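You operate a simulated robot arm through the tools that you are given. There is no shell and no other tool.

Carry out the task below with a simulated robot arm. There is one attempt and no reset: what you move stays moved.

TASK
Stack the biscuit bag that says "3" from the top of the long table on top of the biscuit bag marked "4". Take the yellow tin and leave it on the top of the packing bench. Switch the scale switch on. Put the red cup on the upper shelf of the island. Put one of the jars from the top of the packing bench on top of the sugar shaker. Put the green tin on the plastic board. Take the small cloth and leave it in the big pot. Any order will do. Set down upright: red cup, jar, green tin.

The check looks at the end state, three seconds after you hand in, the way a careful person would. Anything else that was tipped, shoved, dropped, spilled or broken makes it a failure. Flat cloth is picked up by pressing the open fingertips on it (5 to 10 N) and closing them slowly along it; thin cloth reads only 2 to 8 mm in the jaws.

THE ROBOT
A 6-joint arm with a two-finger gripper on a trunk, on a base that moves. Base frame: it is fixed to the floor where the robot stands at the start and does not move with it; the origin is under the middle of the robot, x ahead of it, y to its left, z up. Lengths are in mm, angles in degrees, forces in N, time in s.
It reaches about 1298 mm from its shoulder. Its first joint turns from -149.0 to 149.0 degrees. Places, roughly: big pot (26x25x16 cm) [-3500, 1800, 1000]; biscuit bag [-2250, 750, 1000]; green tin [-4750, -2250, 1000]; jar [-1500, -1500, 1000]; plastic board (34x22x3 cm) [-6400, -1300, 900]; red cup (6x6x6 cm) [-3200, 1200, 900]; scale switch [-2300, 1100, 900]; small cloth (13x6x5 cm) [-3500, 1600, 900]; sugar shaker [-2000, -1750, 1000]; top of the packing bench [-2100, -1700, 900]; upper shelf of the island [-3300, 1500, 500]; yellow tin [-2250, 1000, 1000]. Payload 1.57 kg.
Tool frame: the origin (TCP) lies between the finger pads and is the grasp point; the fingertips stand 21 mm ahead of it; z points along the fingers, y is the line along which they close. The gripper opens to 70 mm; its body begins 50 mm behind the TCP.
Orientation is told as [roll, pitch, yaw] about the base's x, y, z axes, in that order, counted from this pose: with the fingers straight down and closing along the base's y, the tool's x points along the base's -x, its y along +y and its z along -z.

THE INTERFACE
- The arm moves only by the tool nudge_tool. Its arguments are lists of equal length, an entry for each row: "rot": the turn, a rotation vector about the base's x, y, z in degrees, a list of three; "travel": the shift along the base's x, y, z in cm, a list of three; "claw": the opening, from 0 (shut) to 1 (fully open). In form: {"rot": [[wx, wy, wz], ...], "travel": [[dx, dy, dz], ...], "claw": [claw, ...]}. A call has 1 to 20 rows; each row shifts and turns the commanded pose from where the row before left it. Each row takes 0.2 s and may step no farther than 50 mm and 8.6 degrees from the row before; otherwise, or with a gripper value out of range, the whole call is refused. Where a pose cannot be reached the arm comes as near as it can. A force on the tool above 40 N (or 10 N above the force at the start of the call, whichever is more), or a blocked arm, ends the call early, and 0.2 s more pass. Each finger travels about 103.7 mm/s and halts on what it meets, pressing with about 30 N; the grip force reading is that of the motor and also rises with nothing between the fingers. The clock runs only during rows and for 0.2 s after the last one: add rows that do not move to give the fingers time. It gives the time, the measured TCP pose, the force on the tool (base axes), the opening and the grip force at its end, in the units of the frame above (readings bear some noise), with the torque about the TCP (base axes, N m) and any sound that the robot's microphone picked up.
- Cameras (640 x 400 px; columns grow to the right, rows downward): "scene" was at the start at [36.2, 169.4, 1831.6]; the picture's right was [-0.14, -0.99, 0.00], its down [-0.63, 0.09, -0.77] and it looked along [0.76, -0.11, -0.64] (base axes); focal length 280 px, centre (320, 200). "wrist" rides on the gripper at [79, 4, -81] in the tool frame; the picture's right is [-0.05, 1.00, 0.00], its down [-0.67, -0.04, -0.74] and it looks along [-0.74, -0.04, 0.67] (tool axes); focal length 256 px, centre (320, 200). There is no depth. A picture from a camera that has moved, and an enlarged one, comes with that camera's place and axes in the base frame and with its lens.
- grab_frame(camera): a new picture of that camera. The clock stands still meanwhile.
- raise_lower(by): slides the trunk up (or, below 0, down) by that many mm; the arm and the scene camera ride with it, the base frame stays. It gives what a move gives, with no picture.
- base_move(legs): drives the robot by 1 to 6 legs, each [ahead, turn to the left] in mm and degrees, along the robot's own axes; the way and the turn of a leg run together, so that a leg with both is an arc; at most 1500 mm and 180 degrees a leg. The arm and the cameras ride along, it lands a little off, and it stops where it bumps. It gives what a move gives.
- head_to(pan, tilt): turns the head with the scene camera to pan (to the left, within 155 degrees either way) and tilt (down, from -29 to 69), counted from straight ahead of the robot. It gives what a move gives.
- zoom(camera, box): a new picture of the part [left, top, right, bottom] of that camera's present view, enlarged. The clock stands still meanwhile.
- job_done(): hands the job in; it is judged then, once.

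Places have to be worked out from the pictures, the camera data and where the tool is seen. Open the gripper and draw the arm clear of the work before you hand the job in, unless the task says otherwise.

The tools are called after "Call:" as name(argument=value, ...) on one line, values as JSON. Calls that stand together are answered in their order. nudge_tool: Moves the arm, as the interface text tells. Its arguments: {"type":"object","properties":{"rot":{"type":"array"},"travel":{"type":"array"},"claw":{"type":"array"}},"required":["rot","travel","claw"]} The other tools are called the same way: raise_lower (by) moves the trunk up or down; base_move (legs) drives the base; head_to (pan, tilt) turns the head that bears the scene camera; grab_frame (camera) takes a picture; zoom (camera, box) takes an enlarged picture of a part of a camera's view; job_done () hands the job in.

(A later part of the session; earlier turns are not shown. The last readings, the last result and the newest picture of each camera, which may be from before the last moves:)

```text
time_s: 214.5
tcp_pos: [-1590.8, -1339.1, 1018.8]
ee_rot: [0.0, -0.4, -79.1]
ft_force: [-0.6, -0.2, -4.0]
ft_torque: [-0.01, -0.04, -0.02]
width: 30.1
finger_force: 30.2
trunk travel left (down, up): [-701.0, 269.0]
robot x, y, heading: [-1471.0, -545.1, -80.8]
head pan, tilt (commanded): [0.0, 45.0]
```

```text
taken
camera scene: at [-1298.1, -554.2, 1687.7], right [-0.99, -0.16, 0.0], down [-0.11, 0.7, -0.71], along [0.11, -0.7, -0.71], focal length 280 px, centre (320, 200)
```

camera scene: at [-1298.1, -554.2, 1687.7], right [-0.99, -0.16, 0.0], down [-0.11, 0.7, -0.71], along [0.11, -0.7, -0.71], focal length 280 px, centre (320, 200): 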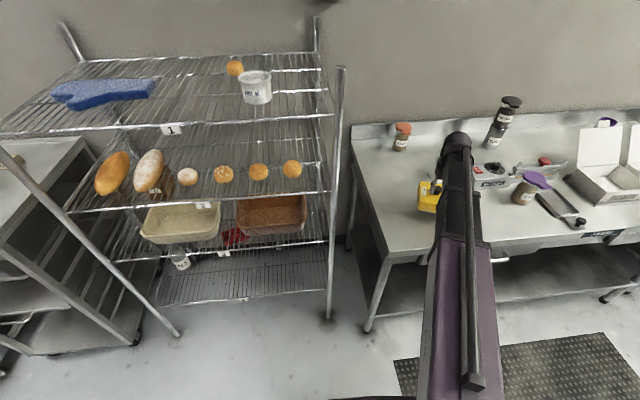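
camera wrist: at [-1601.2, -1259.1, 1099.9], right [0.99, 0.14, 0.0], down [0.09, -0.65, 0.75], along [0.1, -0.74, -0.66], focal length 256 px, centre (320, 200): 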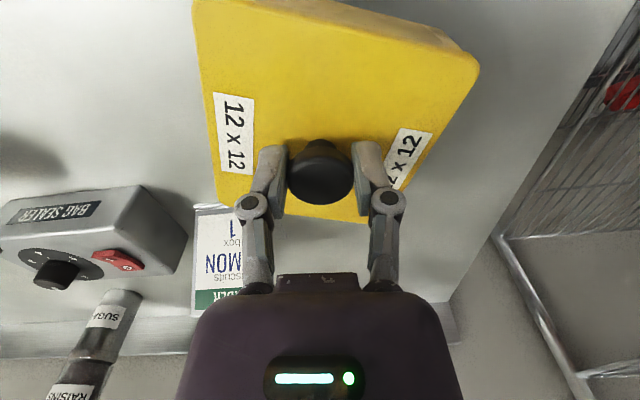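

Clear underneath. I lower in small steps to the bench surface.

Call:
raise_lower(by=-36)

Call:
raise_lower(by=-4)

Call:
raise_lower(by=-3)

```text
time_s: 215.3
tcp_pos: [-1590.7, -1339.2, 982.3]
ee_rot: [-0.1, -0.5, -79.1]
ft_force: [0.0, 0.0, -3.6]
ft_torque: [0.01, 0.02, 0.01]
width: 30.0
finger_force: 30.0
trunk travel left (down, up): [-665.0, 305.0]
robot x, y, heading: [-1469.4, -548.5, -80.8]
head pan, tilt (commanded): [0.0, 45.0]
```

```text
time_s: 215.8
tcp_pos: [-1591.6, -1338.5, 979.4]
ee_rot: [0.0, -0.5, -79.1]
ft_force: [0.6, -0.4, -3.4]
ft_torque: [-0.01, 0.01, 0.03]
width: 30.3
finger_force: 29.3
trunk travel left (down, up): [-661.0, 309.0]
robot x, y, heading: [-1474.7, -545.3, -80.7]
head pan, tilt (commanded): [0.0, 45.0]
```

```text
time_s: 216.4
tcp_pos: [-1590.1, -1339.1, 975.9]
ee_rot: [0.0, -0.4, -79.1]
ft_force: [-0.2, 0.5, -3.4]
ft_torque: [0.02, -0.03, -0.03]
width: 30.3
finger_force: 30.2
trunk travel left (down, up): [-658.0, 312.0]
robot x, y, heading: [-1472.2, -549.5, -80.7]
head pan, tilt (commanded): [0.0, 45.0]
```

Call:
raise_lower(by=-3)

Call:
raise_lower(by=-2)

Call:
raise_lower(by=-2)

```text
time_s: 216.9
tcp_pos: [-1590.8, -1338.3, 974.1]
ee_rot: [-0.1, -0.7, -79.2]
ft_force: [-1.1, -7.2, 20.0]
ft_torque: [0.11, 0.06, 0.02]
width: 30.3
finger_force: 30.3
trunk travel left (down, up): [-655.0, 315.0]
robot x, y, heading: [-1472.6, -550.5, -80.6]
head pan, tilt (commanded): [0.0, 45.0]
```

```text
time_s: 217.4
tcp_pos: [-1591.3, -1337.6, 972.2]
ee_rot: [0.0, -0.6, -79.3]
ft_force: [-1.8, -7.9, 22.1]
ft_torque: [-0.32, 0.01, -0.05]
width: 30.0
finger_force: 29.6
trunk travel left (down, up): [-653.0, 317.0]
robot x, y, heading: [-1470.8, -543.5, -80.7]
head pan, tilt (commanded): [0.0, 45.0]
```

```text
time_s: 217.9
tcp_pos: [-1591.3, -1335.7, 970.4]
ee_rot: [-0.1, -0.5, -79.1]
ft_force: [-1.5, -5.0, 21.2]
ft_torque: [-0.18, 0.0, 0.01]
width: 29.9
finger_force: 30.0
trunk travel left (down, up): [-651.0, 319.0]
robot x, y, heading: [-1474.5, -545.5, -80.8]
head pan, tilt (commanded): [0.0, 45.0]
```

The tin is down. I relieve the pressure and open the fingers.

Call:
raise_lower(by=2)

Call:
nudge_tool(rot=[[0, 0, 0], [0, 0, 0], [0, 0, 0], [0, 0, 0], [0, 0, 0]], travel=[[0, 0, 0], [0, 0, 0], [0, 0, 0], [0, 0, 0], [0, 0, 0]], claw=[0.5, 0.6, 0.8, 0.9, 0.9])

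Call:
raise_lower(by=60)

Call:
grab_frame(camera="wrist")

```text
time_s: 218.4
tcp_pos: [-1591.1, -1339.1, 971.7]
ee_rot: [0.0, -0.5, -79.3]
ft_force: [-0.4, 0.4, -2.9]
ft_torque: [0.03, -0.02, -0.01]
width: 29.5
finger_force: 30.4
trunk travel left (down, up): [-653.0, 317.0]
robot x, y, heading: [-1470.4, -543.2, -80.8]
head pan, tilt (commanded): [0.0, 45.0]
```

```text
time_s: 219.7
tcp_pos: [-1592.0, -1339.6, 971.3]
ee_rot: [0.0, -0.5, -79.2]
ft_force: [0.3, -1.0, -0.6]
ft_torque: [0.0, -0.01, -0.01]
width: 63.0
finger_force: 0.1
trunk travel left (down, up): [-653.0, 317.0]
robot x, y, heading: [-1467.7, -549.5, -80.7]
head pan, tilt (commanded): [0.0, 45.0]
```

```text
time_s: 220.7
tcp_pos: [-1591.8, -1338.5, 1031.6]
ee_rot: [0.0, -0.5, -79.2]
ft_force: [-0.8, -0.2, 0.4]
ft_torque: [0.0, -0.02, -0.03]
width: 62.9
finger_force: 0.1
trunk travel left (down, up): [-713.0, 257.0]
robot x, y, heading: [-1473.5, -542.1, -80.9]
head pan, tilt (commanded): [0.0, 45.0]
```

```text
taken
camera wrist: at [-1601.2, -1259.0, 1112.0], right [0.99, 0.14, 0.0], down [0.09, -0.65, 0.75], along [0.1, -0.74, -0.66], focal length 256 px, centre (320, 200)
```

wrist: 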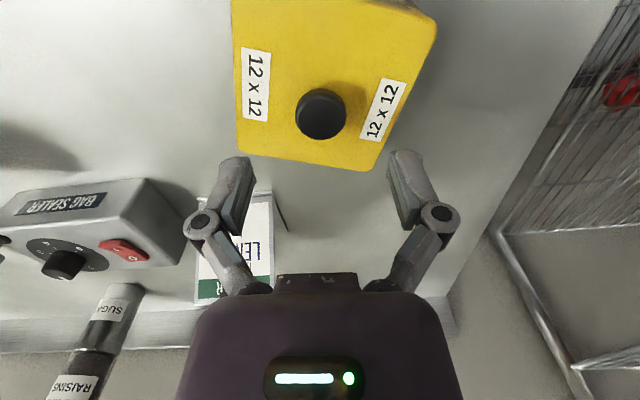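

The tin sits flat on the bench. Next the green tin at about (-4700, -2270): I raise and retract the arm, turn along the bench line, and drive down the aisle.

Call:
raise_lower(by=235)

Call:
nudge_tool(rot=[[0, 0, 0], [0, 0, 0], [0, 0, 0], [0, 0, 0], [0, 0, 0], [0, 0, 0]], travel=[[3.4, 3.6, 0], [3.4, 3.6, 0], [3.4, 3.6, 0], [3.4, 3.6, 0], [3.4, 3.6, 0], [3.4, 3.6, 0]], claw=[1, 1, 1, 1, 1, 1])

Call:
base_move(legs=[[0, -85]])

Call:
head_to(pan=0, tilt=25)

Call:
grab_frame(camera="scene")

```text
time_s: 223.1
tcp_pos: [-1591.8, -1338.9, 1265.5]
ee_rot: [0.0, -0.5, -79.2]
ft_force: [0.3, -0.2, -0.4]
ft_torque: [0.0, 0.0, -0.01]
width: 62.7
finger_force: 0.1
trunk travel left (down, up): [-948.0, 22.0]
robot x, y, heading: [-1469.0, -544.0, -80.9]
head pan, tilt (commanded): [0.0, 45.0]
```

```text
time_s: 224.5
tcp_pos: [-1384.9, -1120.3, 1266.8]
ee_rot: [0.0, -0.4, -79.2]
ft_force: [-0.4, 0.2, 0.6]
ft_torque: [-0.04, 0.02, 0.0]
width: 70.0
finger_force: 0.0
trunk travel left (down, up): [-948.0, 22.0]
robot x, y, heading: [-1468.1, -551.5, -80.4]
head pan, tilt (commanded): [0.0, 45.0]
```

```text
time_s: 230.2
tcp_pos: [-2042.6, -662.1, 1266.5]
ee_rot: [-0.1, -0.5, -162.9]
ft_force: [-0.2, 0.2, 0.1]
ft_torque: [0.05, 0.0, -0.01]
width: 70.1
finger_force: 0.0
trunk travel left (down, up): [-948.0, 22.0]
robot x, y, heading: [-1481.5, -516.7, -164.2]
head pan, tilt (commanded): [0.0, 45.0]
```

```text
time_s: 231.1
tcp_pos: [-2042.4, -660.8, 1265.7]
ee_rot: [-0.1, -0.5, -162.9]
ft_force: [0.4, -0.3, 0.6]
ft_torque: [0.01, 0.02, 0.0]
width: 69.9
finger_force: 0.0
trunk travel left (down, up): [-948.0, 22.0]
robot x, y, heading: [-1480.8, -516.2, -164.5]
head pan, tilt (commanded): [0.0, 25.0]
```

```text
taken
camera scene: at [-1480.8, -688.6, 1965.2], right [-0.27, 0.96, 0.0], down [0.41, 0.11, -0.91], along [-0.87, -0.24, -0.42], focal length 280 px, centre (320, 200)
```

scene: 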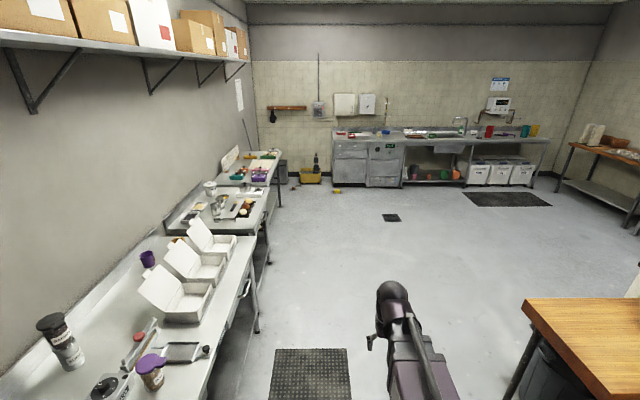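

The aisle ahead is clear. I drive about 2.9 m down it.

Call:
base_move(legs=[[1450, 0], [1450, 0]])

Call:
head_to(pan=50, tilt=35)

Call:
grab_frame(camera="scene")

Call:
head_to(pan=-5, tilt=30)

Call:
grab_frame(camera="scene")

Call:
head_to(pan=-95, tilt=25)

Call:
grab_frame(camera="scene")

```text
time_s: 248.3
tcp_pos: [-4818.3, -1431.7, 1266.6]
ee_rot: [0.0, -0.5, -162.8]
ft_force: [-0.2, -0.9, -1.0]
ft_torque: [0.01, 0.02, -0.01]
width: 70.0
finger_force: 0.0
trunk travel left (down, up): [-948.0, 22.0]
robot x, y, heading: [-4257.5, -1287.6, -164.2]
head pan, tilt (commanded): [0.0, 25.0]
```

```text
time_s: 249.4
tcp_pos: [-4818.0, -1432.0, 1266.8]
ee_rot: [0.0, -0.4, -162.7]
ft_force: [0.4, 0.3, -0.7]
ft_torque: [-0.01, -0.02, 0.0]
width: 69.6
finger_force: 0.0
trunk travel left (down, up): [-948.0, 22.0]
robot x, y, heading: [-4257.7, -1284.2, -164.3]
head pan, tilt (commanded): [50.0, 35.0]
```

```text
taken
camera scene: at [-4203.5, -1513.5, 1949.5], right [-0.91, 0.41, 0.0], down [0.24, 0.52, -0.82], along [-0.34, -0.75, -0.57], focal length 280 px, centre (320, 200)
```

scene: 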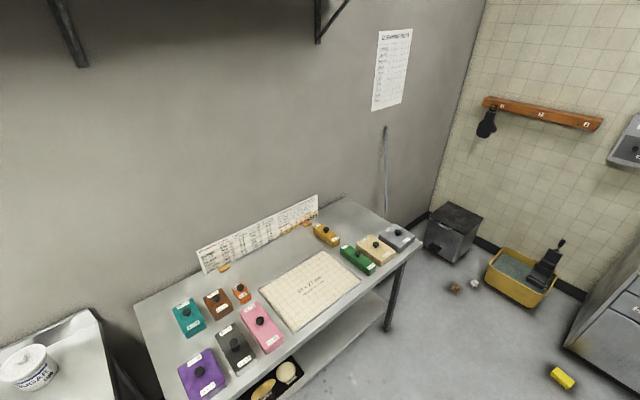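

```text
time_s: 250.7
tcp_pos: [-4818.1, -1434.2, 1266.6]
ee_rot: [0.1, -0.6, -162.7]
ft_force: [-0.7, -0.3, 0.2]
ft_torque: [-0.01, 0.02, -0.02]
width: 70.2
finger_force: 0.0
trunk travel left (down, up): [-948.0, 22.0]
robot x, y, heading: [-4253.0, -1281.7, -164.3]
head pan, tilt (commanded): [-5.0, 30.0]
```

```text
taken
camera scene: at [-4256.1, -1450.2, 1957.3], right [-0.19, 0.98, 0.0], down [0.49, 0.09, -0.87], along [-0.85, -0.16, -0.5], focal length 280 px, centre (320, 200)
```

scene: 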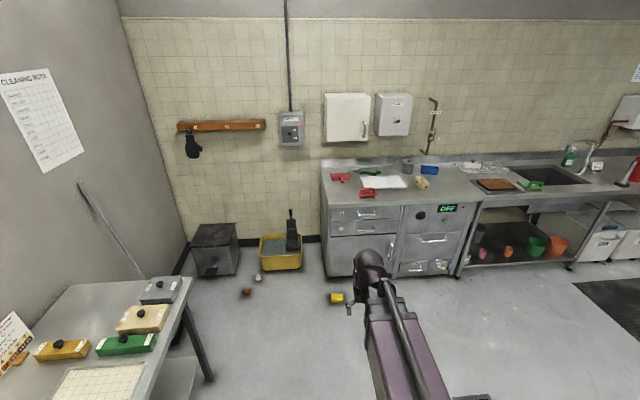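

```text
time_s: 252.3
tcp_pos: [-4818.5, -1432.1, 1265.9]
ee_rot: [0.0, -0.6, -162.6]
ft_force: [-0.2, -0.4, 0.0]
ft_torque: [0.0, 0.0, 0.0]
width: 69.8
finger_force: 0.2
trunk travel left (down, up): [-948.0, 22.0]
robot x, y, heading: [-4256.5, -1280.8, -164.2]
head pan, tilt (commanded): [-95.0, 25.0]
```

```text
taken
camera scene: at [-4184.6, -1342.7, 1965.2], right [0.98, 0.19, 0.0], down [0.08, -0.42, -0.91], along [-0.17, 0.89, -0.42], focal length 280 px, centre (320, 200)
```

scene: 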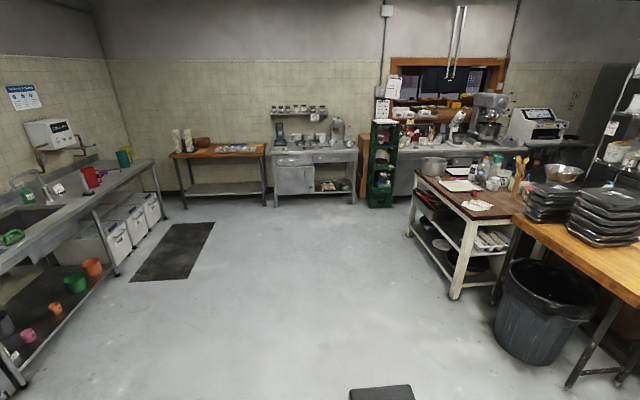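

The green tin is on the third table at about (-4757, -2295), and the white plastic board is on the steel cabinet at the far wall. I turn toward the tin and approach.

Call:
base_move(legs=[[0, 48], [300, 0]])

Call:
head_to(pan=0, tilt=48)

Call:
grab_frame(camera="scene")

Call:
grab_frame(camera="wrist")

```text
time_s: 257.9
tcp_pos: [-4662.8, -2065.9, 1265.9]
ee_rot: [0.0, -0.6, -116.1]
ft_force: [0.4, 0.1, -0.1]
ft_torque: [-0.02, 0.01, 0.0]
width: 69.7
finger_force: 0.1
trunk travel left (down, up): [-948.0, 22.0]
robot x, y, heading: [-4383.5, -1555.4, -117.6]
head pan, tilt (commanded): [-95.0, 25.0]
```

```text
time_s: 259.6
tcp_pos: [-4661.9, -2065.5, 1265.4]
ee_rot: [0.0, -0.4, -116.1]
ft_force: [0.1, 0.4, -0.1]
ft_torque: [-0.02, -0.01, -0.03]
width: 70.2
finger_force: 0.0
trunk travel left (down, up): [-948.0, 22.0]
robot x, y, heading: [-4387.4, -1552.9, -117.6]
head pan, tilt (commanded): [0.0, 48.0]
```

```text
taken
camera scene: at [-4250.1, -1662.1, 1930.5], right [-0.89, 0.46, 0.0], down [0.34, 0.66, -0.67], along [-0.31, -0.59, -0.74], focal length 280 px, centre (320, 200)
```

scene: 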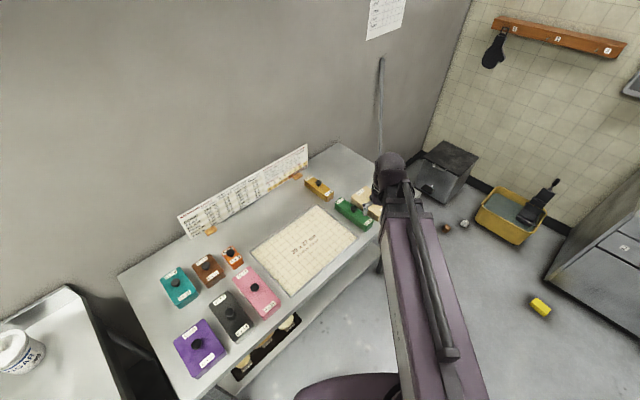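

```text
taken
camera wrist: at [-4622.4, -1995.2, 1347.0], right [0.87, -0.49, 0.0], down [-0.32, -0.58, 0.75], along [-0.37, -0.66, -0.66], focal length 256 px, centre (320, 200)
```

wrist: 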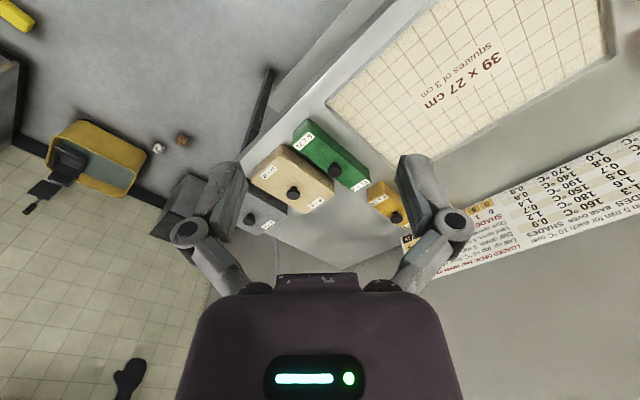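

The green tin's knob is at about (-4766, -2312). I move above it and lower to about z 1100 for a second look.

Call:
nudge_tool(rot=[[0, 0, 0], [0, 0, 0], [0, 0, 0], [0, 0, 0], [0, 0, 0], [0, 0, 0], [0, 0, 0]], travel=[[-1.74, -4.08, 0], [-1.74, -4.08, 0], [-1.74, -4.08, 0], [-1.74, -4.08, 0], [-1.74, -4.08, 0], [-1.74, -4.08, 0], [0, 0, 0]], claw=[1, 1, 1, 1, 1, 1, 1])

Call:
raise_lower(by=-180)

Call:
grab_frame(camera="wrist")

```text
time_s: 261.2
tcp_pos: [-4768.3, -2307.7, 1266.7]
ee_rot: [0.0, -0.6, -116.2]
ft_force: [0.2, -0.1, 0.4]
ft_torque: [-0.03, 0.0, 0.02]
width: 69.8
finger_force: 0.1
trunk travel left (down, up): [-948.0, 22.0]
robot x, y, heading: [-4383.4, -1556.6, -117.5]
head pan, tilt (commanded): [0.0, 48.0]
```

```text
time_s: 263.2
tcp_pos: [-4767.3, -2310.5, 1085.4]
ee_rot: [0.0, -0.6, -116.1]
ft_force: [0.1, 0.8, 0.1]
ft_torque: [0.02, 0.0, -0.01]
width: 70.0
finger_force: 0.0
trunk travel left (down, up): [-768.0, 202.0]
robot x, y, heading: [-4384.2, -1557.7, -117.6]
head pan, tilt (commanded): [0.0, 48.0]
```

```text
taken
camera wrist: at [-4728.4, -2239.0, 1167.1], right [0.87, -0.49, 0.0], down [-0.32, -0.58, 0.75], along [-0.37, -0.66, -0.66], focal length 256 px, centre (320, 200)
```

wrist: 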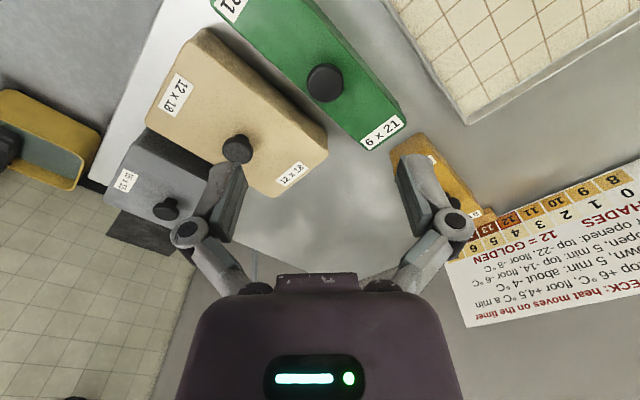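

Triangulated knob: (-4774, -2331), top z≈935. I shift over it and lower to check again.

Call:
nudge_tool(rot=[[0, 0, 0]], travel=[[-0.7, -2.05, 0]], claw=[1])

Call:
raise_lower(by=-95)

Call:
grab_frame(camera="wrist")

```text
time_s: 263.6
tcp_pos: [-4776.2, -2329.6, 1086.7]
ee_rot: [0.0, -0.5, -116.2]
ft_force: [0.2, 0.0, -0.5]
ft_torque: [0.0, -0.02, -0.02]
width: 70.1
finger_force: 0.0
trunk travel left (down, up): [-768.0, 202.0]
robot x, y, heading: [-4386.0, -1556.7, -117.5]
head pan, tilt (commanded): [0.0, 48.0]
```

```text
time_s: 264.9
tcp_pos: [-4774.7, -2329.0, 992.7]
ee_rot: [0.0, -0.7, -116.1]
ft_force: [-0.5, 0.2, 0.9]
ft_torque: [-0.02, 0.01, 0.01]
width: 70.3
finger_force: 0.0
trunk travel left (down, up): [-673.0, 297.0]
robot x, y, heading: [-4385.1, -1555.0, -117.7]
head pan, tilt (commanded): [0.0, 48.0]
```

```text
taken
camera wrist: at [-4735.3, -2259.1, 1072.1], right [0.87, -0.49, 0.0], down [-0.32, -0.58, 0.75], along [-0.37, -0.66, -0.66], focal length 256 px, centre (320, 200)
```

wrist: 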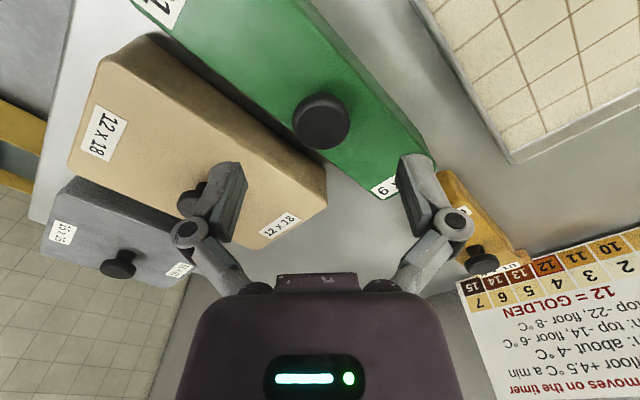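

Aligned. I lower to grip height around the knob.

Call:
raise_lower(by=-40)

Call:
grab_frame(camera="wrist")

```text
time_s: 265.7
tcp_pos: [-4776.0, -2329.7, 951.9]
ee_rot: [0.0, -0.6, -116.1]
ft_force: [0.2, 0.8, 0.1]
ft_torque: [0.01, -0.04, -0.04]
width: 70.0
finger_force: 0.0
trunk travel left (down, up): [-633.0, 337.0]
robot x, y, heading: [-4386.4, -1556.3, -117.7]
head pan, tilt (commanded): [0.0, 48.0]
```

```text
taken
camera wrist: at [-4735.4, -2259.1, 1032.1], right [0.87, -0.49, 0.0], down [-0.32, -0.58, 0.75], along [-0.37, -0.66, -0.66], focal length 256 px, centre (320, 200)
```

wrist: 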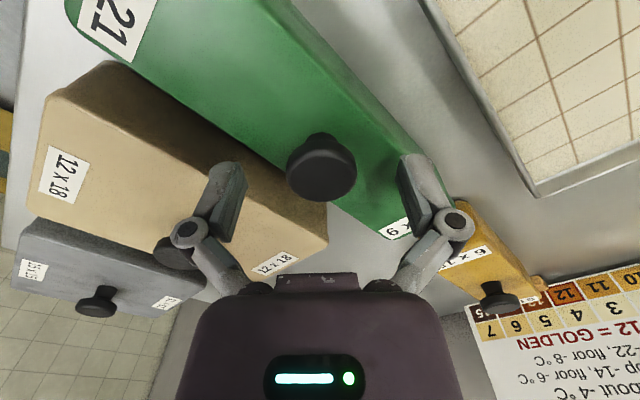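

Call:
raise_lower(by=-7)

Call:
nudge_tool(rot=[[0, 0, 0], [0, 0, 0], [0, 0, 0], [0, 0, 0], [0, 0, 0], [0, 0, 0]], travel=[[0, 0, 0], [0, 0, 0], [0, 0, 0], [0, 0, 0], [0, 0, 0], [0, 0, 0]], claw=[0.8, 0.65, 0.5, 0.4, 0.25, 0.25])

Call:
grab_frame(camera="wrist")

```text
time_s: 266.2
tcp_pos: [-4774.5, -2329.5, 943.7]
ee_rot: [0.1, -0.5, -116.2]
ft_force: [-0.3, -0.6, -0.5]
ft_torque: [-0.01, 0.0, 0.0]
width: 69.8
finger_force: 0.1
trunk travel left (down, up): [-626.0, 344.0]
robot x, y, heading: [-4381.5, -1554.3, -117.7]
head pan, tilt (commanded): [0.0, 48.0]
```

```text
time_s: 267.3
tcp_pos: [-4773.8, -2327.8, 947.1]
ee_rot: [0.0, -0.9, -116.0]
ft_force: [0.7, -0.8, 41.6]
ft_torque: [0.27, -0.06, -0.12]
width: 30.0
finger_force: 29.6
trunk travel left (down, up): [-626.0, 344.0]
robot x, y, heading: [-4381.8, -1555.4, -117.6]
head pan, tilt (commanded): [0.0, 48.0]
stopped in row 5: the force on the tool passed its limit at 43 N (the readings are from after the stop); the commanded pose is now the measured one
```

```text
taken
camera wrist: at [-4733.6, -2257.2, 1028.0], right [0.87, -0.49, 0.0], down [-0.32, -0.57, 0.75], along [-0.37, -0.66, -0.66], focal length 256 px, centre (320, 200)
```

wrist: 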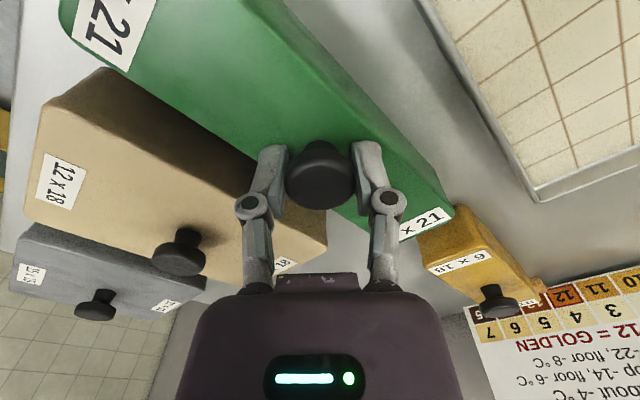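

The fingertips pressed on the tin's top as they closed around the knob (grip is good at 30 mm). I raise slowly to unload and lift.

Call:
raise_lower(by=5)

Call:
raise_lower(by=25)

Call:
grab_frame(camera="wrist")

```text
time_s: 267.8
tcp_pos: [-4774.7, -2329.8, 948.3]
ee_rot: [0.0, -0.8, -116.1]
ft_force: [-0.7, 1.1, 0.5]
ft_torque: [0.0, -0.02, 0.03]
width: 29.9
finger_force: 29.8
trunk travel left (down, up): [-631.0, 339.0]
robot x, y, heading: [-4383.5, -1556.0, -117.9]
head pan, tilt (commanded): [0.0, 48.0]
```

```text
time_s: 268.5
tcp_pos: [-4776.4, -2330.6, 975.2]
ee_rot: [0.0, -0.6, -116.1]
ft_force: [0.3, -0.2, -2.5]
ft_torque: [-0.01, 0.01, 0.02]
width: 30.1
finger_force: 30.2
trunk travel left (down, up): [-656.0, 314.0]
robot x, y, heading: [-4384.5, -1554.3, -117.4]
head pan, tilt (commanded): [0.0, 48.0]
```

```text
taken
camera wrist: at [-4735.3, -2260.1, 1054.7], right [0.87, -0.49, 0.0], down [-0.32, -0.57, 0.75], along [-0.37, -0.66, -0.66], focal length 256 px, centre (320, 200)
```

wrist: 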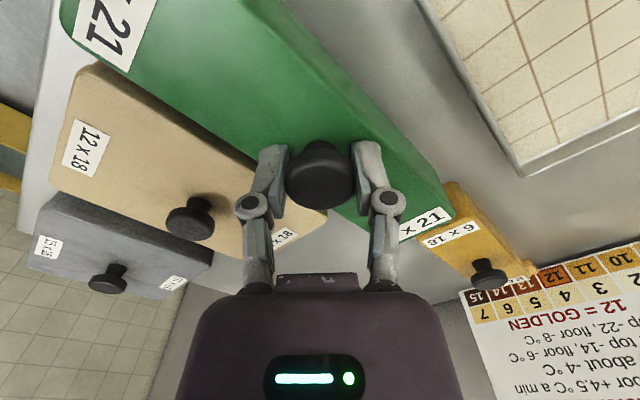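

The green tin is up (2.5 N). I raise it, retract the boom, and drive toward the cabinet with the board.

Call:
raise_lower(by=290)

Call:
nudge_tool(rot=[[0, 0, 0], [0, 0, 0], [0, 0, 0], [0, 0, 0], [0, 0, 0], [0, 0, 0], [0, 0, 0]], travel=[[1.8, 3.9, 0], [1.8, 3.9, 0], [1.8, 3.9, 0], [1.8, 3.9, 0], [1.8, 3.9, 0], [1.8, 3.9, 0], [0, 0, 0]], claw=[0.25, 0.25, 0.25, 0.25, 0.25, 0.25, 0.25])

Call:
base_move(legs=[[0, -74.8]])

Call:
head_to(pan=-3, tilt=30)

Call:
grab_frame(camera="scene")

Call:
zoom(camera="scene", box=[200, 130, 400, 270])

```text
time_s: 271.4
tcp_pos: [-4775.9, -2330.6, 1264.1]
ee_rot: [-0.1, -0.6, -116.1]
ft_force: [0.3, -0.5, -2.4]
ft_torque: [-0.02, 0.02, -0.03]
width: 30.0
finger_force: 29.5
trunk travel left (down, up): [-946.0, 24.0]
robot x, y, heading: [-4387.3, -1556.7, -117.7]
head pan, tilt (commanded): [0.0, 48.0]
```

```text
time_s: 273.1
tcp_pos: [-4664.1, -2095.0, 1265.0]
ee_rot: [-0.1, -0.7, -116.1]
ft_force: [0.2, -0.1, -3.9]
ft_torque: [0.0, -0.03, 0.02]
width: 30.1
finger_force: 29.7
trunk travel left (down, up): [-946.0, 24.0]
robot x, y, heading: [-4382.8, -1553.8, -117.5]
head pan, tilt (commanded): [0.0, 48.0]
```

```text
time_s: 278.3
tcp_pos: [-4975.4, -1396.3, 1263.6]
ee_rot: [0.1, -0.6, 168.7]
ft_force: [0.2, 0.6, -3.7]
ft_torque: [-0.03, -0.03, 0.03]
width: 29.8
finger_force: 29.7
trunk travel left (down, up): [-946.0, 24.0]
robot x, y, heading: [-4381.8, -1527.9, 167.3]
head pan, tilt (commanded): [0.0, 48.0]
```

```text
time_s: 279.1
tcp_pos: [-4974.9, -1398.4, 1263.7]
ee_rot: [-0.1, -0.6, 168.7]
ft_force: [0.6, 0.0, -2.0]
ft_torque: [-0.05, -0.04, 0.01]
width: 30.0
finger_force: 30.1
trunk travel left (down, up): [-946.0, 24.0]
robot x, y, heading: [-4381.6, -1528.3, 167.3]
head pan, tilt (commanded): [-3.0, 30.0]
```

```text
taken
camera scene: at [-4462.8, -1679.0, 1955.2], right [0.27, 0.96, 0.0], down [0.48, -0.14, -0.87], along [-0.83, 0.23, -0.5], focal length 280 px, centre (320, 200)
```

scene: 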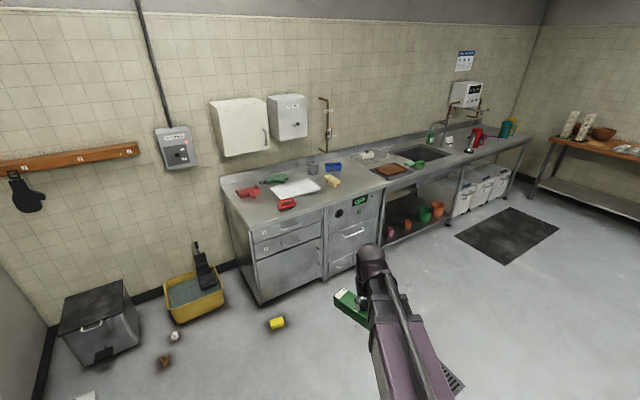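

```text
2.86 times, centred on (300, 200) of scene
camera zoom: at [-4462.8, -1679.0, 1955.2], right [0.27, 0.96, 0.0], down [0.48, -0.14, -0.87], along [-0.83, 0.23, -0.5], focal length 801 px, centre (377, 200)
```

zoom: 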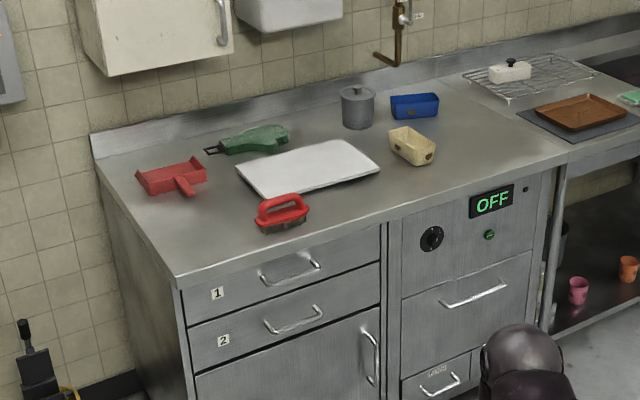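

The white plastic board is clear, centred at about (-6425, -1345) with its long axis near 103°. I drive to a spot squarely in front of it.

Call:
base_move(legs=[[0, -6], [1319, 0], [0, 35.7]])

Call:
head_to(pan=0, tilt=45)

Call:
grab_frame(camera="scene")

Call:
zoom(camera="scene", box=[240, 120, 440, 260])

```text
time_s: 290.4
tcp_pos: [-6227.7, -1333.8, 1264.5]
ee_rot: [0.0, -0.7, -160.0]
ft_force: [-0.1, 0.8, -3.0]
ft_torque: [-0.01, 0.02, 0.01]
width: 29.8
finger_force: 30.0
trunk travel left (down, up): [-946.0, 24.0]
robot x, y, heading: [-5652.5, -1139.9, -161.4]
head pan, tilt (commanded): [-3.0, 30.0]
```

```text
time_s: 291.1
tcp_pos: [-6230.3, -1333.4, 1264.3]
ee_rot: [0.0, -0.7, -160.0]
ft_force: [1.5, -0.4, -2.3]
ft_torque: [0.01, -0.01, 0.03]
width: 30.1
finger_force: 29.7
trunk travel left (down, up): [-946.0, 24.0]
robot x, y, heading: [-5654.5, -1136.1, -161.8]
head pan, tilt (commanded): [0.0, 45.0]
```

```text
taken
camera scene: at [-5635.1, -1309.3, 1932.8], right [-0.32, 0.95, 0.0], down [0.67, 0.22, -0.71], along [-0.67, -0.22, -0.71], focal length 280 px, centre (320, 200)
```

scene: 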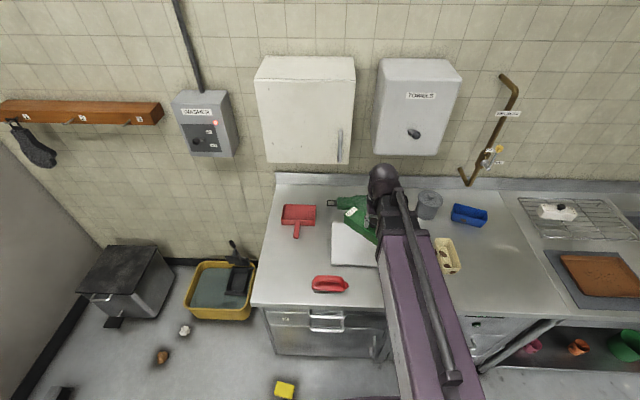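

```text
2.86 times, centred on (340, 190) of scene
camera zoom: at [-5635.1, -1309.3, 1932.8], right [-0.32, 0.95, 0.0], down [0.67, 0.22, -0.71], along [-0.67, -0.22, -0.71], focal length 801 px, centre (263, 229)
```

zoom: 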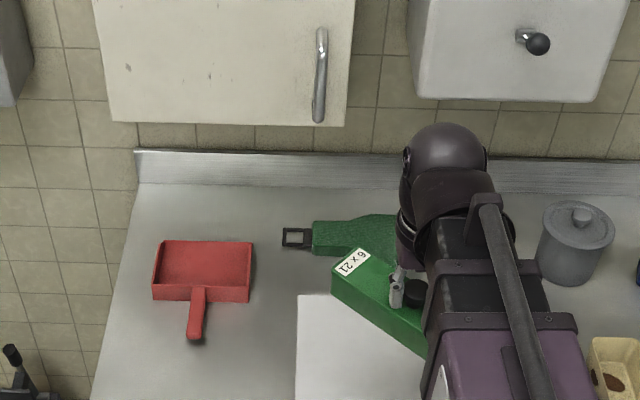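

I take a wrist view to locate the board relative to the tin.

Call:
grab_frame(camera="wrist")

```text
taken
camera wrist: at [-6151.8, -1309.3, 1344.9], right [0.29, -0.96, 0.0], down [-0.63, -0.19, 0.75], along [-0.72, -0.22, -0.66], focal length 256 px, centre (320, 200)
```

wrist: 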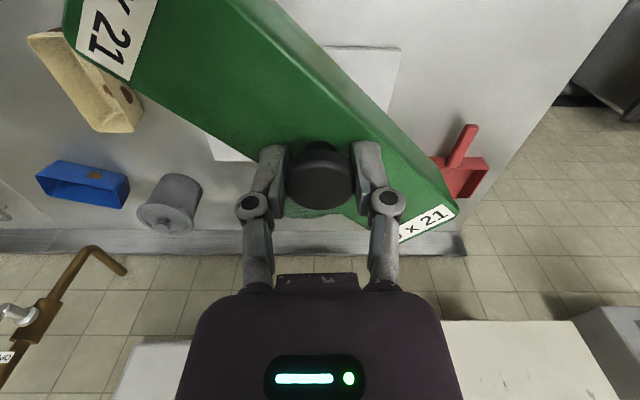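

The board's centre works out to about (-6422, -1340), long axis 105°. I rotate the tin to match and move over the centre, then lower partway.

Call:
nudge_tool(rot=[[0, 0, 8], [0, 0, 8], [0, 0, 8], [0, 0, 8], [0, 0, 8], [0, 0, 8], [0, 0, 0]], travel=[[-3.2, -0.1, 0], [-3.2, -0.1, 0], [-3.2, -0.1, 0], [-3.2, -0.1, 0], [-3.2, -0.1, 0], [-3.2, -0.1, 0], [0, 0, 0]], claw=[0.25, 0.25, 0.25, 0.25, 0.25, 0.25, 0.25])

Call:
raise_lower(by=-200)

Call:
grab_frame(camera="wrist")

Call:
zoom(camera="scene", box=[240, 120, 480, 290])

```text
time_s: 292.8
tcp_pos: [-6420.7, -1339.7, 1264.3]
ee_rot: [0.0, -0.6, -112.0]
ft_force: [0.1, -0.5, -2.7]
ft_torque: [0.03, 0.0, -0.02]
width: 29.6
finger_force: 30.2
trunk travel left (down, up): [-946.0, 24.0]
robot x, y, heading: [-5655.8, -1141.7, -161.5]
head pan, tilt (commanded): [0.0, 45.0]
```

```text
time_s: 294.9
tcp_pos: [-6422.1, -1338.4, 1064.0]
ee_rot: [0.0, -0.6, -112.0]
ft_force: [-0.4, 0.4, -3.1]
ft_torque: [0.0, -0.02, -0.01]
width: 30.1
finger_force: 29.9
trunk travel left (down, up): [-746.0, 224.0]
robot x, y, heading: [-5655.2, -1137.0, -161.5]
head pan, tilt (commanded): [0.0, 45.0]
```

```text
taken
camera wrist: at [-6386.9, -1266.6, 1144.8], right [0.91, -0.42, 0.0], down [-0.28, -0.6, 0.75], along [-0.32, -0.68, -0.66], focal length 256 px, centre (320, 200)
```

wrist: 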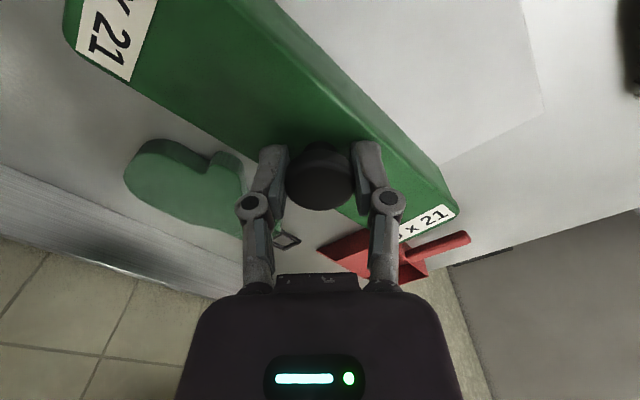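

```text
2.35 times, centred on (360, 205) of scene
camera zoom: at [-5635.3, -1310.0, 1732.7], right [-0.32, 0.95, 0.0], down [0.67, 0.22, -0.71], along [-0.67, -0.22, -0.71], focal length 660 px, centre (226, 188)
```

zoom: 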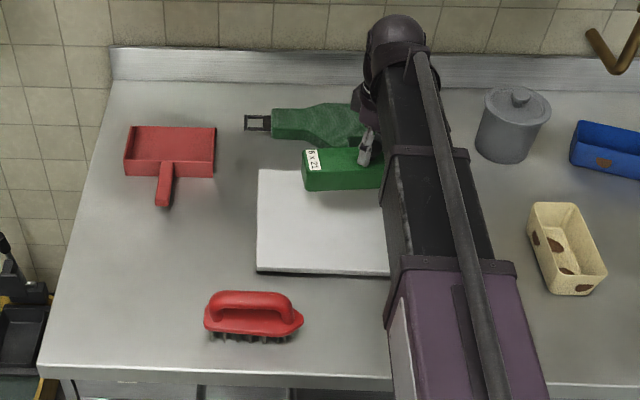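

Cross-checking the views, the board top is at z≈925 and its centre nearer (-6400, -1331). I shift 22 mm and lower to just above.

Call:
nudge_tool(rot=[[0, 0, 0], [0, 0, 0]], travel=[[2.1, 0.75, 0], [0, 0, 0]], claw=[0.25, 0.25])

Call:
raise_lower(by=-52)

Call:
zoom(camera="scene", box=[240, 120, 480, 290])

```text
time_s: 295.5
tcp_pos: [-6400.0, -1332.5, 1062.2]
ee_rot: [0.0, -0.6, -112.0]
ft_force: [0.5, 0.0, -3.1]
ft_torque: [-0.01, -0.03, -0.02]
width: 29.9
finger_force: 30.1
trunk travel left (down, up): [-746.0, 224.0]
robot x, y, heading: [-5655.3, -1140.2, -161.2]
head pan, tilt (commanded): [0.0, 45.0]
```

```text
time_s: 296.4
tcp_pos: [-6400.3, -1333.7, 1011.9]
ee_rot: [0.0, -0.6, -112.0]
ft_force: [0.4, -0.4, -2.6]
ft_torque: [0.0, 0.01, 0.0]
width: 29.8
finger_force: 29.9
trunk travel left (down, up): [-694.0, 276.0]
robot x, y, heading: [-5655.0, -1139.2, -161.5]
head pan, tilt (commanded): [0.0, 45.0]
```

```text
2.35 times, centred on (360, 205) of scene
camera zoom: at [-5635.2, -1309.9, 1680.7], right [-0.32, 0.95, 0.0], down [0.67, 0.22, -0.71], along [-0.67, -0.22, -0.71], focal length 660 px, centre (226, 188)
```

zoom: 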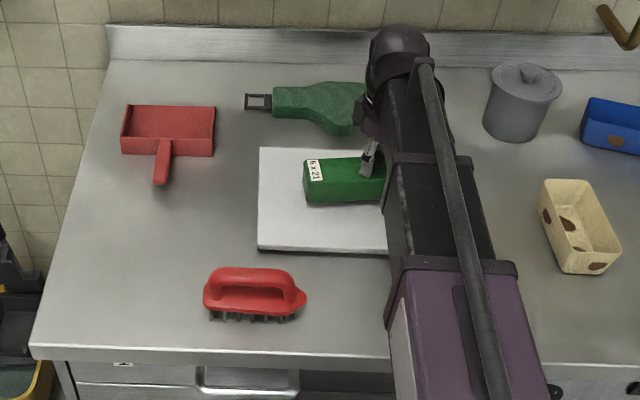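

Well over the board. I lower step by step, checking each time.

Call:
raise_lower(by=-12)

Call:
raise_lower(by=-3)

```text
time_s: 297.1
tcp_pos: [-6399.7, -1332.1, 1000.2]
ee_rot: [0.0, -0.6, -112.1]
ft_force: [-0.3, 0.9, -3.3]
ft_torque: [0.03, 0.03, 0.0]
width: 29.9
finger_force: 30.1
trunk travel left (down, up): [-682.0, 288.0]
robot x, y, heading: [-5653.8, -1138.6, -161.5]
head pan, tilt (commanded): [0.0, 45.0]
```

```text
time_s: 297.6
tcp_pos: [-6400.1, -1332.3, 997.3]
ee_rot: [-0.1, -0.6, -111.9]
ft_force: [0.2, 0.9, -3.3]
ft_torque: [-0.01, 0.01, 0.03]
width: 29.9
finger_force: 30.1
trunk travel left (down, up): [-679.0, 291.0]
robot x, y, heading: [-5655.0, -1142.1, -161.2]
head pan, tilt (commanded): [0.0, 45.0]
```

Call:
raise_lower(by=-3)

```text
time_s: 298.1
tcp_pos: [-6399.2, -1331.5, 996.0]
ee_rot: [-0.1, -0.8, -112.0]
ft_force: [-9.2, -1.0, 28.8]
ft_torque: [-0.14, 0.05, -0.03]
width: 29.7
finger_force: 30.3
trunk travel left (down, up): [-676.0, 294.0]
robot x, y, heading: [-5651.8, -1139.9, -161.4]
head pan, tilt (commanded): [0.0, 45.0]
```

The tin touched down at about z 997. I relieve the pressure by 2 mm, open, and lift clear.

Call:
raise_lower(by=2)

Call:
nudge_tool(rot=[[0, 0, 0], [0, 0, 0], [0, 0, 0], [0, 0, 0], [0, 0, 0]], travel=[[0, 0, 0], [0, 0, 0], [0, 0, 0], [0, 0, 0], [0, 0, 0]], claw=[0.5, 0.6, 0.8, 0.9, 0.9])

Call:
raise_lower(by=50)

Call:
raise_lower(by=200)

Call:
grab_frame(camera="wrist")

Call:
grab_frame(camera="scene")

```text
time_s: 298.6
tcp_pos: [-6398.0, -1332.6, 996.4]
ee_rot: [0.0, -0.6, -112.1]
ft_force: [0.4, 0.0, 0.1]
ft_torque: [-0.08, 0.05, -0.04]
width: 29.8
finger_force: 30.1
trunk travel left (down, up): [-678.0, 292.0]
robot x, y, heading: [-5653.6, -1140.0, -161.3]
head pan, tilt (commanded): [0.0, 45.0]
```

```text
time_s: 299.8
tcp_pos: [-6399.7, -1331.9, 996.4]
ee_rot: [-0.1, -0.7, -112.0]
ft_force: [-0.7, 0.4, -0.3]
ft_torque: [-0.04, 0.02, -0.01]
width: 62.9
finger_force: 0.0
trunk travel left (down, up): [-678.0, 292.0]
robot x, y, heading: [-5654.4, -1139.4, -161.5]
head pan, tilt (commanded): [0.0, 45.0]
```

```text
time_s: 300.7
tcp_pos: [-6399.6, -1332.6, 1045.4]
ee_rot: [0.0, -0.6, -112.0]
ft_force: [1.1, -0.1, 0.9]
ft_torque: [0.0, 0.0, 0.0]
width: 63.1
finger_force: 0.1
trunk travel left (down, up): [-728.0, 242.0]
robot x, y, heading: [-5654.1, -1140.0, -161.6]
head pan, tilt (commanded): [0.0, 45.0]
```

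```text
time_s: 302.9
tcp_pos: [-6399.6, -1332.1, 1246.2]
ee_rot: [0.1, -0.5, -111.9]
ft_force: [-0.2, 0.8, 0.0]
ft_torque: [0.03, 0.0, 0.02]
width: 63.0
finger_force: 0.1
trunk travel left (down, up): [-928.0, 42.0]
robot x, y, heading: [-5655.6, -1143.6, -161.2]
head pan, tilt (commanded): [0.0, 45.0]
```

```text
taken
camera wrist: at [-6364.7, -1259.3, 1326.8], right [0.91, -0.42, 0.0], down [-0.28, -0.6, 0.75], along [-0.32, -0.68, -0.66], focal length 256 px, centre (320, 200)
```

wrist: 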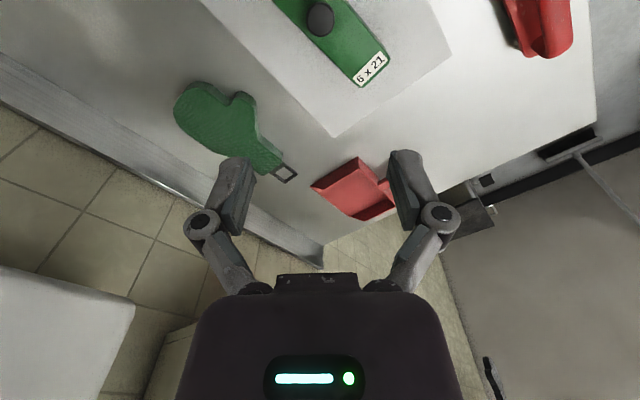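

```text
taken
camera scene: at [-5635.1, -1310.0, 1914.6], right [-0.32, 0.95, 0.0], down [0.67, 0.22, -0.71], along [-0.67, -0.22, -0.71], focal length 280 px, centre (320, 200)
```

scene: 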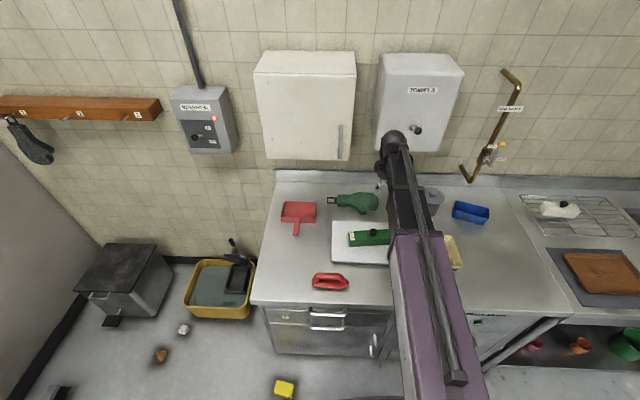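

The green tin lies flat and upright on the board. Now the island: I retract the boom, turn, and drive toward its far (west) side in stages.

Call:
nudge_tool(rot=[[0, 0, -8], [0, 0, -8], [0, 0, -8], [0, 0, -8], [0, 0, -8], [0, 0, -8]], travel=[[4.1, 0.2, 0], [4.1, 0.2, 0], [4.1, 0.2, 0], [4.1, 0.2, 0], [4.1, 0.2, 0], [0, 0, 0]], claw=[1, 1, 1, 1, 1, 1])

Call:
base_move(legs=[[0, -140.8]])

Call:
head_to(pan=0, tilt=25)

Call:
grab_frame(camera="scene")

```text
time_s: 304.3
tcp_pos: [-6194.7, -1324.1, 1246.5]
ee_rot: [-0.1, -0.6, -160.2]
ft_force: [0.4, 0.3, -0.4]
ft_torque: [0.04, 0.0, 0.02]
width: 70.0
finger_force: 0.0
trunk travel left (down, up): [-928.0, 42.0]
robot x, y, heading: [-5652.4, -1139.6, -161.5]
head pan, tilt (commanded): [0.0, 45.0]
```

```text
time_s: 313.4
tcp_pos: [-5313.2, -679.7, 1246.6]
ee_rot: [0.0, -0.7, 59.7]
ft_force: [0.0, 0.2, -0.6]
ft_torque: [-0.01, 0.0, 0.0]
width: 69.9
finger_force: 0.1
trunk travel left (down, up): [-928.0, 42.0]
robot x, y, heading: [-5610.6, -1164.6, 57.9]
head pan, tilt (commanded): [0.0, 45.0]
```

```text
time_s: 314.2
tcp_pos: [-5312.0, -679.5, 1245.9]
ee_rot: [0.0, -0.7, 59.6]
ft_force: [-0.8, -0.3, 0.4]
ft_torque: [-0.01, 0.04, -0.02]
width: 69.8
finger_force: 0.1
trunk travel left (down, up): [-928.0, 42.0]
robot x, y, heading: [-5610.2, -1165.2, 58.3]
head pan, tilt (commanded): [0.0, 25.0]
```

```text
taken
camera scene: at [-5731.6, -1034.6, 1945.2], right [0.85, -0.53, 0.0], down [-0.22, -0.36, -0.91], along [0.48, 0.77, -0.42], focal length 280 px, centre (320, 200)
```

scene: 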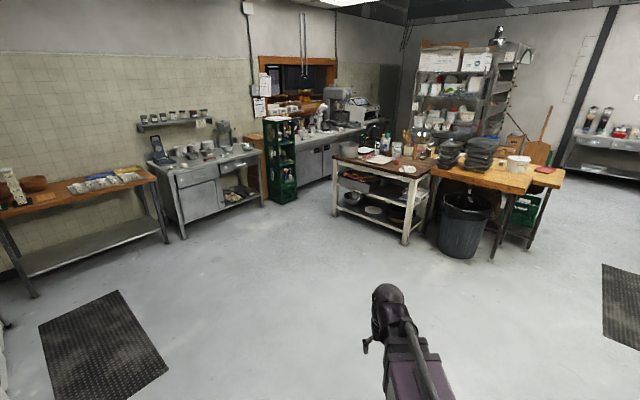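

I zoom on the island to see its shelves and what stands on them.

Call:
zoom(camera="scene", box=[320, 120, 460, 250])

```text
3.08 times, centred on (390, 185) of scene
camera zoom: at [-5731.6, -1034.6, 1945.2], right [0.85, -0.53, 0.0], down [-0.22, -0.36, -0.91], along [0.48, 0.77, -0.42], focal length 863 px, centre (105, 246)
```

zoom: 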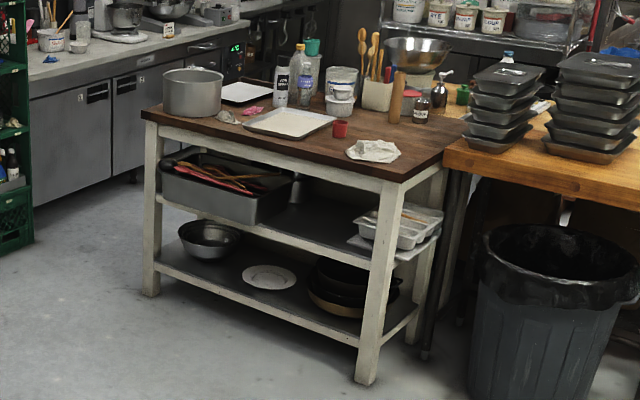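

The island's upper shelf has free space in the middle, between the rolling-pin bin and the muffin trays. The red cup, small cloth and pot are on top. I drive to a spot about 620 mm west of the island, facing it.

Call:
base_move(legs=[[1480, 0], [1440, 0]])

Call:
base_move(legs=[[0, -43]])

Call:
head_to(pan=0, tilt=42)

Call:
grab_frame(camera="scene")

Call:
grab_frame(camera="wrist")

```text
time_s: 331.8
tcp_pos: [-3686.0, 1767.8, 1246.5]
ee_rot: [-0.2, -0.6, 56.5]
ft_force: [0.7, -0.5, 0.0]
ft_torque: [0.01, 0.03, 0.0]
width: 70.2
finger_force: 0.2
trunk travel left (down, up): [-928.0, 42.0]
robot x, y, heading: [-4011.7, 1294.4, 55.2]
head pan, tilt (commanded): [0.0, 25.0]
```

```text
time_s: 335.1
tcp_pos: [-3447.3, 1401.7, 1246.5]
ee_rot: [-0.1, -0.7, 13.7]
ft_force: [-0.4, 0.5, 0.3]
ft_torque: [0.0, -0.02, -0.01]
width: 70.0
finger_force: 0.0
trunk travel left (down, up): [-928.0, 42.0]
robot x, y, heading: [-4004.0, 1275.2, 12.4]
head pan, tilt (commanded): [0.0, 25.0]
```

```text
time_s: 335.9
tcp_pos: [-3446.4, 1400.4, 1246.1]
ee_rot: [0.0, -0.7, 13.7]
ft_force: [-1.0, 0.4, -0.5]
ft_torque: [-0.04, -0.01, -0.04]
width: 70.0
finger_force: 0.0
trunk travel left (down, up): [-928.0, 42.0]
robot x, y, heading: [-4002.7, 1274.9, 12.2]
head pan, tilt (commanded): [0.0, 42.0]
```

```text
taken
camera scene: at [-4002.4, 1452.5, 1919.0], right [0.21, -0.98, 0.0], down [-0.65, -0.14, -0.74], along [0.73, 0.16, -0.67], focal length 280 px, centre (320, 200)
```

scene: 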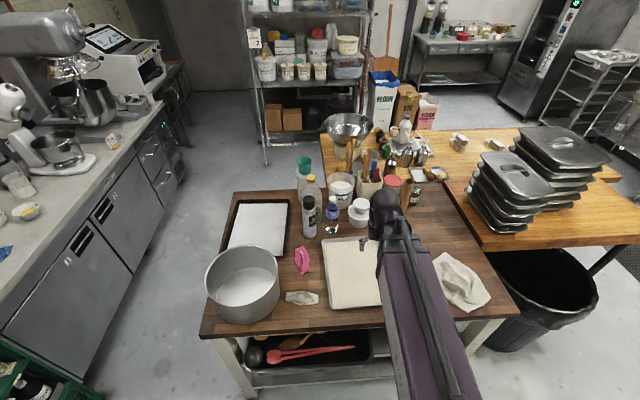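

```text
taken
camera wrist: at [-3524.0, 1385.5, 1326.9], right [-0.18, 0.98, 0.0], down [0.65, 0.12, 0.75], along [0.74, 0.14, -0.66], focal length 256 px, centre (320, 200)
```

wrist: 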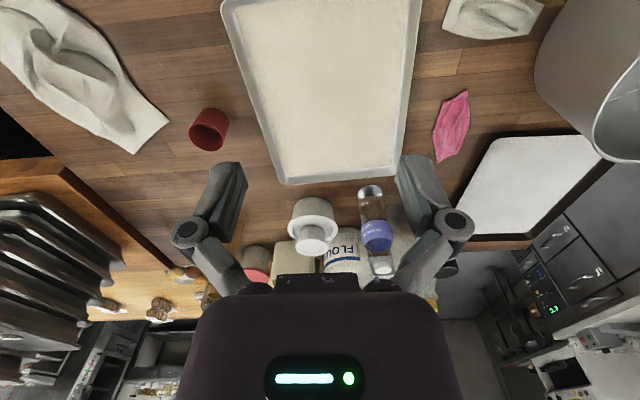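

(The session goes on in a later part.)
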